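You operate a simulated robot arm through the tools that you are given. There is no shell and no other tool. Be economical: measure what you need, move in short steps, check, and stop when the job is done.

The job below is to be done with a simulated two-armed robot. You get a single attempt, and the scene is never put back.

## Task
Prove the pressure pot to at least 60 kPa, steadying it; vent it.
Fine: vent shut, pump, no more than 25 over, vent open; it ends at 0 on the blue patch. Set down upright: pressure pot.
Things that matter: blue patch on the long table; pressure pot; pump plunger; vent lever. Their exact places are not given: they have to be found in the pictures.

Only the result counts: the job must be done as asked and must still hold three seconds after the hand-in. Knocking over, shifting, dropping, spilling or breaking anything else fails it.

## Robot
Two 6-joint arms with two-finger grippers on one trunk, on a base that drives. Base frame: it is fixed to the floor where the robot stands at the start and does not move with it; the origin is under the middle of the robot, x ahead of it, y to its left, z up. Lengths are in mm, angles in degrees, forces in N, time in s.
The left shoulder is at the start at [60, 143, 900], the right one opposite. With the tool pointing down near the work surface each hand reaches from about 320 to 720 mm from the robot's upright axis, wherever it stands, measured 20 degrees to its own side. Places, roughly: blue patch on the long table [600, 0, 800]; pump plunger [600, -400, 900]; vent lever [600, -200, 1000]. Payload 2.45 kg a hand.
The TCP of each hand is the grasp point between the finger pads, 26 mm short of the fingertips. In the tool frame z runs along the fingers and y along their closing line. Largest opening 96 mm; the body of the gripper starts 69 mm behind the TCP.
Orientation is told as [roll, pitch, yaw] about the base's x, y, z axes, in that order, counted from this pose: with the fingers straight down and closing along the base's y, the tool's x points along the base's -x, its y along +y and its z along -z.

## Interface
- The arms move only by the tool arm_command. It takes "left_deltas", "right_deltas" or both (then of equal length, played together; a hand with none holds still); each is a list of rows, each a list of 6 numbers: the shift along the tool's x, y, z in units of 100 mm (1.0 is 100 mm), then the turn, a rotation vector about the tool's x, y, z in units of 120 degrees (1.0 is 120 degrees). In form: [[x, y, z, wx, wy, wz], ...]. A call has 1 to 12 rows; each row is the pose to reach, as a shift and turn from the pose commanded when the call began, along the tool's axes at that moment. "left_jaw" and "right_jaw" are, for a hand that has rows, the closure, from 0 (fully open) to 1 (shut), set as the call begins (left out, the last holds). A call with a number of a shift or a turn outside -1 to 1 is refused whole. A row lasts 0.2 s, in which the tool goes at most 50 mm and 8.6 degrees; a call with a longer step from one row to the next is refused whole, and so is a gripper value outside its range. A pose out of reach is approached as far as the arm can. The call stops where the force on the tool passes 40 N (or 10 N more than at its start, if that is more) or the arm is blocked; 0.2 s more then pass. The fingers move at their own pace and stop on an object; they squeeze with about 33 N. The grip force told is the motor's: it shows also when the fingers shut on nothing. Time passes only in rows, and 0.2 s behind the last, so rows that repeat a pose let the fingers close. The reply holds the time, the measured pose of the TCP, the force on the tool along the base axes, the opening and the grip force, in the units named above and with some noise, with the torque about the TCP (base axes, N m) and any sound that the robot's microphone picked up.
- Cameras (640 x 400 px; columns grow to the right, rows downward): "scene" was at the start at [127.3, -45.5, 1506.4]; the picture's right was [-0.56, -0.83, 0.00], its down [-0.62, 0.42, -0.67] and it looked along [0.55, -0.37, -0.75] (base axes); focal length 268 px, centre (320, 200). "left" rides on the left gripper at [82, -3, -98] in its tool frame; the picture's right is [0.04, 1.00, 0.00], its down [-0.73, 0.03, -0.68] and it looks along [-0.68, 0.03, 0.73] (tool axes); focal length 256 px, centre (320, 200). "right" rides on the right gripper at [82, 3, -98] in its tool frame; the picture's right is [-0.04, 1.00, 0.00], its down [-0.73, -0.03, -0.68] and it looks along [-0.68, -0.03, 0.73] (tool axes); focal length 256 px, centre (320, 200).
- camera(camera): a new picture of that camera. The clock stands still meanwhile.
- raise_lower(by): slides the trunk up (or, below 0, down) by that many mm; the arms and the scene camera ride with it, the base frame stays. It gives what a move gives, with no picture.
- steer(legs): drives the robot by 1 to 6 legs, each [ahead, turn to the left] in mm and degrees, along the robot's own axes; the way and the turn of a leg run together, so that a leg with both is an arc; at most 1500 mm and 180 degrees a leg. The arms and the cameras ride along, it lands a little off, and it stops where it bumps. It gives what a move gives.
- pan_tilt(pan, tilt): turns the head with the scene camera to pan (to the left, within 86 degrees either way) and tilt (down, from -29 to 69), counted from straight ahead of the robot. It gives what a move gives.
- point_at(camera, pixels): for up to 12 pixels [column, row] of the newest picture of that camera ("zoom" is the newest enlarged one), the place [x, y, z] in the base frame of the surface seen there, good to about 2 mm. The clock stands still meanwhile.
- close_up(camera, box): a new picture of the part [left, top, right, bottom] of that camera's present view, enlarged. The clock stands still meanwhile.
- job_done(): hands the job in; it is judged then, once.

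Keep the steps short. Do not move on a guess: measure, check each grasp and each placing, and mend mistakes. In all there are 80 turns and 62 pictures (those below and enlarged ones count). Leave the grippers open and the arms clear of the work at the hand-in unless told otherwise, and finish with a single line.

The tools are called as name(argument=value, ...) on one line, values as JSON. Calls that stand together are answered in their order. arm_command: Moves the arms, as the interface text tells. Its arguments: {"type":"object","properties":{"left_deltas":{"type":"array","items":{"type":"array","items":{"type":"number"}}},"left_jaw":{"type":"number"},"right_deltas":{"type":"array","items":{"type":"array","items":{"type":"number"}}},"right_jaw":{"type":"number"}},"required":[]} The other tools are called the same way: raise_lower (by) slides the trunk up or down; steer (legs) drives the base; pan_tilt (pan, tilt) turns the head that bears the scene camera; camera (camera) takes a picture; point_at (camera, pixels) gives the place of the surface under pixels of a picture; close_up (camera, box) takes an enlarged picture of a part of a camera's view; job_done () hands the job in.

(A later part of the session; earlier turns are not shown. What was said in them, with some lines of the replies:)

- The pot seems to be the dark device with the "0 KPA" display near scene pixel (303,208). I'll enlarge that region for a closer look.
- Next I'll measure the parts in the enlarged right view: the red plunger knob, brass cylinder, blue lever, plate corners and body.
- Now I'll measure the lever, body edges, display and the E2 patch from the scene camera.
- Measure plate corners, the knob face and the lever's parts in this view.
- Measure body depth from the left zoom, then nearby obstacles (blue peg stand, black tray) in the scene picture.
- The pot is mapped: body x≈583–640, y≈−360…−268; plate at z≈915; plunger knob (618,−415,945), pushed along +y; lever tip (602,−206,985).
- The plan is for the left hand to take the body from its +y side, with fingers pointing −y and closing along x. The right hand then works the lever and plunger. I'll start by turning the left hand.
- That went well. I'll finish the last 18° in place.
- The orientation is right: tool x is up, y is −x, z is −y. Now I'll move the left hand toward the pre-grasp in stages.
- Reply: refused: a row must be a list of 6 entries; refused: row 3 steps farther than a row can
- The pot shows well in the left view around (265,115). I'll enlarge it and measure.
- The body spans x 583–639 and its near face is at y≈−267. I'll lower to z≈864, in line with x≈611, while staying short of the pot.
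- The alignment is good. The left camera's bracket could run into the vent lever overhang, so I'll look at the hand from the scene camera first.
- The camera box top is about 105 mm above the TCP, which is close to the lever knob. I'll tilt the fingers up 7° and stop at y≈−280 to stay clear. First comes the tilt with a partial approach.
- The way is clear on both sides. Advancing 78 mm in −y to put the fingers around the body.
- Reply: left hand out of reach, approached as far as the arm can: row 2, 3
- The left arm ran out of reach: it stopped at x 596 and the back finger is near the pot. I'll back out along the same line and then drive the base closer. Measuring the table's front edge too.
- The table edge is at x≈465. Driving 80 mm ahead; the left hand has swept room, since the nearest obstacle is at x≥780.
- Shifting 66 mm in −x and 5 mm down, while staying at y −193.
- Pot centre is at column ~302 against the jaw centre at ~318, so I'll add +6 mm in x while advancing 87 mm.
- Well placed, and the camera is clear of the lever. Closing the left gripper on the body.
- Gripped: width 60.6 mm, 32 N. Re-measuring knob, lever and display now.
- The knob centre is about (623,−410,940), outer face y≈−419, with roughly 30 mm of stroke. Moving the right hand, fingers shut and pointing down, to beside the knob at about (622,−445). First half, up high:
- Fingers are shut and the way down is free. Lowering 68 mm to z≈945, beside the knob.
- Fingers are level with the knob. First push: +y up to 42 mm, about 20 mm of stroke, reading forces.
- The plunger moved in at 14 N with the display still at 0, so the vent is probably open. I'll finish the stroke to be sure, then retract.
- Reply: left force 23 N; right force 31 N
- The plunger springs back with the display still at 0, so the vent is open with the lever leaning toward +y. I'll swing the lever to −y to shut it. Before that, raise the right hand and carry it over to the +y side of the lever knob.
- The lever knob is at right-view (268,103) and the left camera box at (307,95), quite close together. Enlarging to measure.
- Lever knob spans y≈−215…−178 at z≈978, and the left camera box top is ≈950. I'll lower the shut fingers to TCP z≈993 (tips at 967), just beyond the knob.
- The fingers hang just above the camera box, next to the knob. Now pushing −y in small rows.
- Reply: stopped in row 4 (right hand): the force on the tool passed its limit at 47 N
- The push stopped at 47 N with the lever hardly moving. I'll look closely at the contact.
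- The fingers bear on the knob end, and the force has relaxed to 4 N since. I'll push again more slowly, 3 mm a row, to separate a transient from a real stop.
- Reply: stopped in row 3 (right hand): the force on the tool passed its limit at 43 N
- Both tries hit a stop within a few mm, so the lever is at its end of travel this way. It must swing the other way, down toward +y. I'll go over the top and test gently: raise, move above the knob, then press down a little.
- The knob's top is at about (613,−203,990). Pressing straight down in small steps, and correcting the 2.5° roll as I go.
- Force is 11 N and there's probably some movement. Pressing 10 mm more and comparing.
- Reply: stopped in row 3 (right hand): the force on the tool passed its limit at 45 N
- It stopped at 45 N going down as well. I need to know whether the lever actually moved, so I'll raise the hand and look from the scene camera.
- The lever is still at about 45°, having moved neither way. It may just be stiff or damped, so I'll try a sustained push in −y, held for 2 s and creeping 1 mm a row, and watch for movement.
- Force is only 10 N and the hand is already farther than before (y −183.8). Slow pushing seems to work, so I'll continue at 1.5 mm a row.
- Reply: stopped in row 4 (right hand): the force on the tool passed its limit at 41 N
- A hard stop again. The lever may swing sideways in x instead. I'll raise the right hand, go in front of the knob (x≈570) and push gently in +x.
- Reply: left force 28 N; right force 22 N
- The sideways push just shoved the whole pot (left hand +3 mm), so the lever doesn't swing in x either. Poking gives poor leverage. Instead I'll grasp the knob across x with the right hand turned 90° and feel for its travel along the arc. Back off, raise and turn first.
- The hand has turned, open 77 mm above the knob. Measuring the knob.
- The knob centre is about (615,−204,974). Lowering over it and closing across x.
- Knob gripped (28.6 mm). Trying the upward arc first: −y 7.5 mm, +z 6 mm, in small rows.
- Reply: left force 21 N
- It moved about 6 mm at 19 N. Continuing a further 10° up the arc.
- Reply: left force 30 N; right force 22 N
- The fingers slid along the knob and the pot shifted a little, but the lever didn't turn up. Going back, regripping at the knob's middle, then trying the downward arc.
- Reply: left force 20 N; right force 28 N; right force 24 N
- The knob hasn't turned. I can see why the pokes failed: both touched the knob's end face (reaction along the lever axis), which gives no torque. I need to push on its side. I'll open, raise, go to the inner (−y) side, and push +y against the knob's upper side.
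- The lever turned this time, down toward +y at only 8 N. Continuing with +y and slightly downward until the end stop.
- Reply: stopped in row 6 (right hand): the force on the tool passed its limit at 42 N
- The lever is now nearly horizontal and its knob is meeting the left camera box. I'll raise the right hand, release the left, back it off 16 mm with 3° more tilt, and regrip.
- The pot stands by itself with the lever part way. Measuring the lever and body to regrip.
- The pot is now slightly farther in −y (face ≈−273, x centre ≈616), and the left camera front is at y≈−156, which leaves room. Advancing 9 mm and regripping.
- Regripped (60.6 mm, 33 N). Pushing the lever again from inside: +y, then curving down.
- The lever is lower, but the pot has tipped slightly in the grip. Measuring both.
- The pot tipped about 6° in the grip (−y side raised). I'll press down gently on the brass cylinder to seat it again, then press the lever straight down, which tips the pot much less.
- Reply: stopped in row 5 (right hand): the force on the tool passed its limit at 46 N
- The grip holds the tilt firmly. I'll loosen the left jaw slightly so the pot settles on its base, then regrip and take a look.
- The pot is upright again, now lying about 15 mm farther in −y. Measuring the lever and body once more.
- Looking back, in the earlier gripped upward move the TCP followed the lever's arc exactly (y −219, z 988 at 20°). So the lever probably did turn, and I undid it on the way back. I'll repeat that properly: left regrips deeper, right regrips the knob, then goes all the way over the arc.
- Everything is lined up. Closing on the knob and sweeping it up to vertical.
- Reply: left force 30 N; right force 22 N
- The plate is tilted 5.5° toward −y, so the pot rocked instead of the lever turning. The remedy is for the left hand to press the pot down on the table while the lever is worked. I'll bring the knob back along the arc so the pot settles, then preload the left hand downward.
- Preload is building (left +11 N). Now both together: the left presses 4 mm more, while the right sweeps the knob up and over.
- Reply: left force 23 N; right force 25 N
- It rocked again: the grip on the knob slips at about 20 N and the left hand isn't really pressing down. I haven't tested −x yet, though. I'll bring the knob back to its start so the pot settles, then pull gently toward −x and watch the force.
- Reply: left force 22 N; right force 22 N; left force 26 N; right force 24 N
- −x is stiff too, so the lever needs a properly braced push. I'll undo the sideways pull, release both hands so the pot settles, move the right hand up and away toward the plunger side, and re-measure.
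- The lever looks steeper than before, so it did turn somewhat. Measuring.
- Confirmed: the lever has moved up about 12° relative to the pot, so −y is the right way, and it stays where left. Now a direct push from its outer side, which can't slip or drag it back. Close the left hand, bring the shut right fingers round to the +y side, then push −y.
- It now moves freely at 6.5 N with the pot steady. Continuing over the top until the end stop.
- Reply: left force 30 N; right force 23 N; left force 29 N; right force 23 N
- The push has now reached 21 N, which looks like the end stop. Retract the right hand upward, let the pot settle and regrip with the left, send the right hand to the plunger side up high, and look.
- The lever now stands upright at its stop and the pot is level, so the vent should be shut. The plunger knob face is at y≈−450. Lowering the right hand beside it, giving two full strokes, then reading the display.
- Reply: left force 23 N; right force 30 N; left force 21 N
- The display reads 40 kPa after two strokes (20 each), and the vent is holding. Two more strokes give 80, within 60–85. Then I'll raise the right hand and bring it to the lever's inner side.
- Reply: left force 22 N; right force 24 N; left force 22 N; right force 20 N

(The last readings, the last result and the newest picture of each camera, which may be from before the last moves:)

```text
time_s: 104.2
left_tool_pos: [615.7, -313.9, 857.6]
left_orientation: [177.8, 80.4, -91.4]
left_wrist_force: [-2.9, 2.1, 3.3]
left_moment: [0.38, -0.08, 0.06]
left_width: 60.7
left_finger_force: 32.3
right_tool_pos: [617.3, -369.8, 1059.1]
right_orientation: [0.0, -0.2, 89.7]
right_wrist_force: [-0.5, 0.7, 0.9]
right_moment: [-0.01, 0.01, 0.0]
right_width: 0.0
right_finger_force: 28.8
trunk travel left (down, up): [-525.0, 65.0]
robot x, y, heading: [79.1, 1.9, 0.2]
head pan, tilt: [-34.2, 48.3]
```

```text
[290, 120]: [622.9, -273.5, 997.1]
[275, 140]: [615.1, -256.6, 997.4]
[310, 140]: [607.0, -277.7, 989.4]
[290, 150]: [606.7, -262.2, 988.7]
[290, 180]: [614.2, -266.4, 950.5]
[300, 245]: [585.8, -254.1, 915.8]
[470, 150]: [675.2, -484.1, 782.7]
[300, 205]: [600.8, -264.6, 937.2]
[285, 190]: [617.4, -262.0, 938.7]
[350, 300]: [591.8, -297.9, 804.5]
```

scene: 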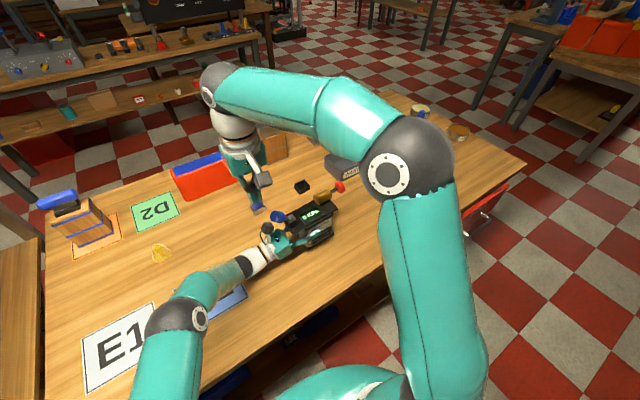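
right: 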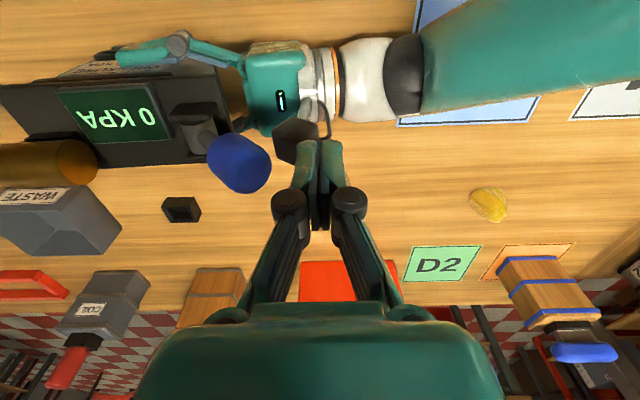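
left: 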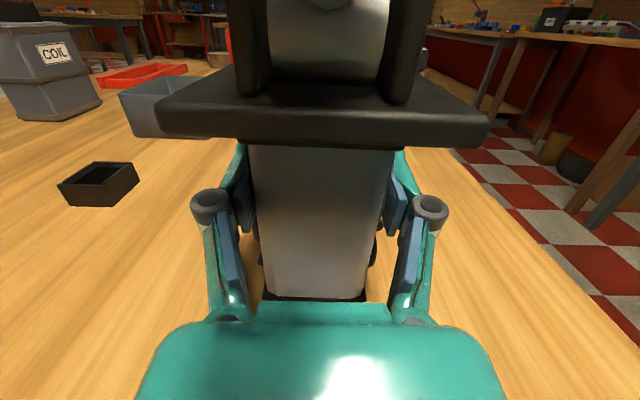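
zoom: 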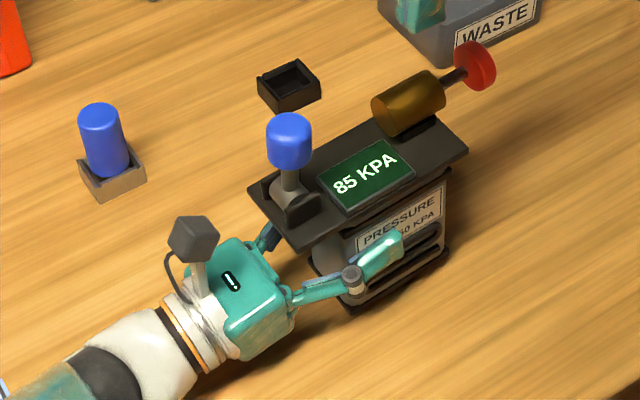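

The display reads 85 kPa, at the top of the allowed range but within it. Now I'll vent: come down on the −y side of the upright lever and push it +y back to its original open stop.

arm_command(right_deltas=[[-0.3, 0.01, 0, 0, 0, 0], [-0.57, 0.02, 0, 0, 0, 0], [-0.57, 0.02, 0.35, 0, 0, 0], [-0.57, 0.02, 0.71, 0, 0, 0]])

arm_command(right_deltas=[[-0.14, 0, 0, 0, 0, 0], [-0.18, 0, 0, 0, 0, 0], [-0.22, 0, 0, 0, 0, 0], [-0.26, 0, 0, 0, 0, 0], [-0.3, 0, 0, 0, 0, 0], [-0.34, 0, 0, 0, 0, 0], [-0.38, 0, 0, 0, 0, 0], [-0.42, 0, 0, 0, 0, 0], [-0.46, 0, 0, 0, 0, 0], [-0.5, 0, 0, 0, 0, 0]])

arm_command(right_deltas=[[-0.02, 0, 0, 0, 0, 0], [-0.04, 0, 0, 0, 0, 0], [-0.06, 0, 0, 0, 0, 0]])

```text
time_s: 105.2
left_tool_pos: [617.8, -313.8, 858.2]
left_orientation: [178.0, 80.3, -91.3]
left_wrist_force: [0.9, 0.5, 1.3]
left_moment: [0.22, -0.19, -0.03]
left_width: 60.6
left_finger_force: 33.0
right_tool_pos: [613.2, -312.7, 989.9]
right_orientation: [0.0, -0.1, 89.8]
right_wrist_force: [-0.5, -0.3, 0.0]
right_moment: [0.03, -0.03, -0.04]
right_width: 0.0
right_finger_force: 27.9
trunk travel left (down, up): [-525.0, 65.0]
robot x, y, heading: [81.1, 2.9, -0.1]
head pan, tilt: [-34.2, 48.3]
```

```text
time_s: 107.4
left_tool_pos: [619.8, -313.7, 856.8]
left_orientation: [177.8, 80.4, -91.3]
left_wrist_force: [1.4, 5.7, 1.8]
left_moment: [-0.37, 0.13, -0.12]
left_width: 60.6
left_finger_force: 33.6
right_tool_pos: [614.0, -262.6, 987.4]
right_orientation: [0.1, -0.3, 89.8]
right_wrist_force: [-2.1, -6.1, -2.0]
right_moment: [-0.19, 0.06, 0.03]
right_width: 0.0
right_finger_force: 28.9
trunk travel left (down, up): [-525.0, 65.0]
robot x, y, heading: [83.3, 2.0, 0.3]
head pan, tilt: [-34.2, 48.3]
```

```text
time_s: 108.2
left_tool_pos: [617.6, -313.0, 857.5]
left_orientation: [178.1, 80.5, -91.1]
left_wrist_force: [2.2, 5.7, -0.1]
left_moment: [-0.74, -0.37, -0.11]
left_width: 60.7
left_finger_force: 32.9
right_tool_pos: [613.3, -257.2, 989.5]
right_orientation: [-0.1, -0.2, 89.7]
right_wrist_force: [-0.4, -6.1, 3.8]
right_moment: [-0.13, 0.0, -0.01]
right_width: 0.0
right_finger_force: 28.8
trunk travel left (down, up): [-525.0, 65.0]
robot x, y, heading: [79.1, 3.4, -0.3]
head pan, tilt: [-34.2, 48.3]
5 turns are left
```

Force is steady at 6 N and the lever is nearly back at its open angle. I'll push 8 mm more to reach the stop, lift the right hand clear, then lift the pot 10 mm and carry it +y toward the blue patch (centre about y +27, x 620).

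arm_command(right_deltas=[[-0.02, 0, 0, 0, 0, 0], [-0.04, 0, 0, 0, 0, 0], [-0.06, 0, 0, 0, 0, 0], [-0.08, 0, 0, 0, 0, 0], [-0.08, 0, 0, 0, 0, 0]])

arm_command(right_deltas=[[0.1, 0, 0, 0, 0, 0], [0.15, 0, -0.4, 0, 0, 0], [0.4, 0, -0.8, 0, 0, 0], [0.8, 0, -1.0, 0, 0, 0], [1.0, 0, -1.0, 0, 0, 0]])

arm_command(left_deltas=[[0.05, 0, 0.008, 0, 0, 0], [0.099, 0, 0.017, 0, 0, 0], [0.128, 0, -0.15, 0, 0, 0], [0.162, 0, -0.35, 0, 0, 0], [0.196, 0, -0.55, 0, 0, 0], [0.23, 0, -0.75, 0, 0, 0], [0.267, 0, -0.97, 0, 0, 0]])

```text
time_s: 109.4
left_tool_pos: [617.5, -312.2, 858.4]
left_orientation: [178.3, 80.3, -90.8]
left_wrist_force: [0.9, 17.7, 4.0]
left_moment: [-0.73, -0.26, 0.05]
left_width: 60.9
left_finger_force: 32.7
right_tool_pos: [613.1, -248.4, 988.7]
right_orientation: [0.2, -0.2, 89.7]
right_wrist_force: [-1.0, -10.9, 5.9]
right_moment: [-0.17, 0.01, -0.01]
right_width: 0.0
right_finger_force: 27.9
trunk travel left (down, up): [-525.0, 65.0]
robot x, y, heading: [82.4, 1.6, 0.2]
head pan, tilt: [-34.2, 48.3]
```

```text
time_s: 110.6
left_tool_pos: [616.5, -314.8, 858.2]
left_orientation: [178.3, 80.4, -91.0]
left_wrist_force: [-3.9, -4.1, 9.4]
left_moment: [0.07, -0.15, -0.05]
left_width: 60.7
left_finger_force: 32.8
right_tool_pos: [612.0, -348.6, 1089.6]
right_orientation: [0.1, -0.3, 89.7]
right_wrist_force: [-0.2, -0.4, -0.1]
right_moment: [-0.03, 0.02, 0.0]
right_width: 0.3
right_finger_force: 28.3
trunk travel left (down, up): [-525.0, 65.0]
robot x, y, heading: [80.4, -1.7, 0.2]
head pan, tilt: [-34.2, 48.3]
```

```text
time_s: 112.2
left_tool_pos: [617.6, -213.3, 867.0]
left_orientation: [177.4, 80.4, -91.7]
left_wrist_force: [0.8, 0.1, -4.0]
left_moment: [0.1, 0.03, 0.01]
left_width: 60.6
left_finger_force: 33.0
right_tool_pos: [613.4, -347.9, 1087.3]
right_orientation: [0.1, -0.3, 89.9]
right_wrist_force: [0.4, -0.3, 0.1]
right_moment: [-0.02, -0.01, 0.0]
right_width: 0.0
right_finger_force: 28.7
trunk travel left (down, up): [-525.0, 65.0]
robot x, y, heading: [77.9, -1.1, 0.1]
head pan, tilt: [-34.2, 48.3]
4 turns are left
```

Carrying well (weight ≈4 N). Continuing +y 264 mm in three legs and trying a picture.

arm_command(left_deltas=[[0.034, 0, -0.2, 0, 0, 0], [0.068, 0, -0.4, 0, 0, 0], [0.102, 0, -0.6, 0, 0, 0], [0.136, 0, -0.8, 0, 0, 0], [0.168, 0, -0.986, 0, 0, 0]])

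arm_command(left_deltas=[[0.034, 0, -0.2, 0, 0, 0], [0.068, 0, -0.4, 0, 0, 0], [0.102, 0, -0.6, 0, 0, 0], [0.136, 0, -0.8, 0, 0, 0], [0.168, 0, -0.986, 0, 0, 0]])

arm_command(left_deltas=[[0.034, 0, -0.2, 0, 0, 0], [0.068, 0, -0.4, 0, 0, 0], [0.108, 0, -0.63, 0, 0, 0], [0.108, 0, -0.63, 0, 0, 0]])

close_up(camera="scene", box=[100, 190, 300, 330])

point_at(camera="left", pixels=[[320, 100]])

```text
time_s: 113.4
left_tool_pos: [615.4, -113.1, 866.7]
left_orientation: [177.8, 80.4, -91.4]
left_wrist_force: [0.3, 0.1, -3.9]
left_moment: [0.05, 0.0, 0.0]
left_width: 60.6
left_finger_force: 33.1
right_tool_pos: [613.7, -350.0, 1087.8]
right_orientation: [0.2, -0.3, 89.7]
right_wrist_force: [-0.1, 0.1, -0.5]
right_moment: [0.01, 0.01, 0.0]
right_width: 0.0
right_finger_force: 28.8
trunk travel left (down, up): [-525.0, 65.0]
robot x, y, heading: [79.8, 2.2, 0.2]
head pan, tilt: [-34.2, 48.3]
```

```text
time_s: 114.6
left_tool_pos: [614.3, -13.2, 867.9]
left_orientation: [177.7, 80.3, -91.5]
left_wrist_force: [0.2, -0.4, -5.0]
left_moment: [0.11, -0.01, -0.04]
left_width: 60.8
left_finger_force: 33.2
right_tool_pos: [613.5, -349.0, 1087.8]
right_orientation: [0.1, -0.3, 89.9]
right_wrist_force: [-0.1, -0.4, -0.7]
right_moment: [-0.02, 0.0, 0.03]
right_width: 0.0
right_finger_force: 28.6
trunk travel left (down, up): [-525.0, 65.0]
robot x, y, heading: [80.4, 0.7, -0.0]
head pan, tilt: [-34.2, 48.3]
```

```text
time_s: 115.6
left_tool_pos: [612.8, 50.7, 867.6]
left_orientation: [177.6, 80.3, -91.6]
left_wrist_force: [0.2, 0.4, -3.1]
left_moment: [0.11, -0.01, 0.01]
left_width: 60.8
left_finger_force: 32.8
right_tool_pos: [613.9, -349.5, 1088.1]
right_orientation: [0.2, -0.2, 89.7]
right_wrist_force: [-0.8, -0.7, 0.5]
right_moment: [0.0, -0.02, 0.0]
right_width: 0.0
right_finger_force: 28.8
trunk travel left (down, up): [-525.0, 65.0]
robot x, y, heading: [81.0, -1.8, 0.2]
head pan, tilt: [-34.2, 48.3]
```

```text
refused: no pictures are left
```

```text
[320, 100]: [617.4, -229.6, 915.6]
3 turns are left
```

No pictures are left, so I'll finish by position and force. The pot hangs over the patch (centre ≈(615,27)). Lowering gently to contact, loosening so it settles, opening fully and withdrawing straight back in +y; also opening the right gripper.

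arm_command(left_deltas=[[-0.03, 0, -0.005, 0, 0, 0], [-0.06, 0, -0.01, 0, 0, 0], [-0.08, 0, -0.014, 0, 0, 0], [-0.095, 0, -0.016, 0, 0, 0], [-0.11, 0, -0.018, 0, 0, 0]])

arm_command(left_deltas=[[0, 0, 0, 0, 0, 0], [0, 0, 0, 0, 0, 0], [0, 0, 0, 0, 0, 0], [0, 0, 0, 0, 0, 0]], left_jaw=0.25)

arm_command(left_deltas=[[0, 0, 0, 0, 0, 0], [0, 0, 0, 0, 0, 0], [0.025, 0, -0.15, 0, 0, 0], [0.06, 0, -0.35, 0, 0, 0], [0.094, 0, -0.55, 0, 0, 0], [0.128, 0, -0.75, 0, 0, 0], [0.168, 0, -0.986, 0, 0, 0]], left_jaw=0)

arm_command(right_deltas=[[0, 0, -0.1, 0, 0, 0], [0, 0, -0.2, 0, 0, 0], [0, 0, -0.2, 0, 0, 0], [0, 0, -0.2, 0, 0, 0]], right_jaw=0)

```text
time_s: 116.8
left_tool_pos: [612.5, 50.4, 858.2]
left_orientation: [179.1, 80.3, -89.9]
left_wrist_force: [0.1, 0.1, 8.9]
left_moment: [0.3, -0.45, 0.0]
left_width: 61.0
left_finger_force: 32.6
right_tool_pos: [613.6, -349.4, 1088.8]
right_orientation: [0.1, -0.3, 89.8]
right_wrist_force: [0.4, 0.7, -0.4]
right_moment: [0.01, 0.0, -0.01]
right_width: 0.2
right_finger_force: 28.4
trunk travel left (down, up): [-525.0, 65.0]
robot x, y, heading: [80.4, 0.0, -0.2]
head pan, tilt: [-34.2, 48.3]
```

```text
time_s: 117.8
left_tool_pos: [613.1, 50.8, 855.9]
left_orientation: [177.8, 80.4, -91.3]
left_wrist_force: [0.0, 0.3, 0.0]
left_moment: [0.02, -0.02, -0.02]
left_width: 71.9
left_finger_force: 0.0
right_tool_pos: [614.5, -348.2, 1088.5]
right_orientation: [0.1, -0.3, 89.7]
right_wrist_force: [0.0, 0.1, -0.5]
right_moment: [0.0, 0.02, 0.0]
right_width: 0.0
right_finger_force: 28.4
trunk travel left (down, up): [-525.0, 65.0]
robot x, y, heading: [79.8, -1.7, -0.1]
head pan, tilt: [-34.2, 48.3]
```

```text
time_s: 119.4
left_tool_pos: [612.1, 151.1, 857.7]
left_orientation: [177.9, 80.3, -91.4]
left_wrist_force: [-0.1, -0.4, 0.1]
left_moment: [0.0, 0.0, -0.01]
left_width: 95.9
left_finger_force: 0.1
right_tool_pos: [613.0, -348.9, 1088.5]
right_orientation: [0.1, -0.2, 89.8]
right_wrist_force: [-0.5, -0.6, 0.2]
right_moment: [-0.03, 0.02, 0.01]
right_width: 0.0
right_finger_force: 28.3
trunk travel left (down, up): [-525.0, 65.0]
robot x, y, heading: [77.9, -3.6, 0.3]
head pan, tilt: [-34.2, 48.3]
```

```text
time_s: 120.4
left_tool_pos: [612.2, 149.5, 856.3]
left_orientation: [177.9, 80.3, -91.3]
left_wrist_force: [0.0, -0.8, -0.2]
left_moment: [0.02, -0.04, -0.03]
left_width: 95.9
left_finger_force: 0.1
right_tool_pos: [613.6, -348.9, 1108.1]
right_orientation: [0.1, -0.3, 89.8]
right_wrist_force: [-0.3, -0.1, 0.2]
right_moment: [0.01, 0.01, -0.02]
right_width: 96.0
right_finger_force: 0.0
trunk travel left (down, up): [-525.0, 65.0]
robot x, y, heading: [79.1, -1.8, 0.1]
head pan, tilt: [-34.2, 48.3]
2 turns are left
```

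The pot took the table contact at the expected height and the left hand came away with no force. Both grippers are open and clear, so I'm handing in.

job_done()

```text
The job is handed in.
```

The pot was pumped to 85 kPa, the very top of the 60–85 range, then vented and set down on the blue patch, and the job is handed in; with no pictures left, I could not check the 0 reading, the open lever or the final placement by eye, only by force and position readings.
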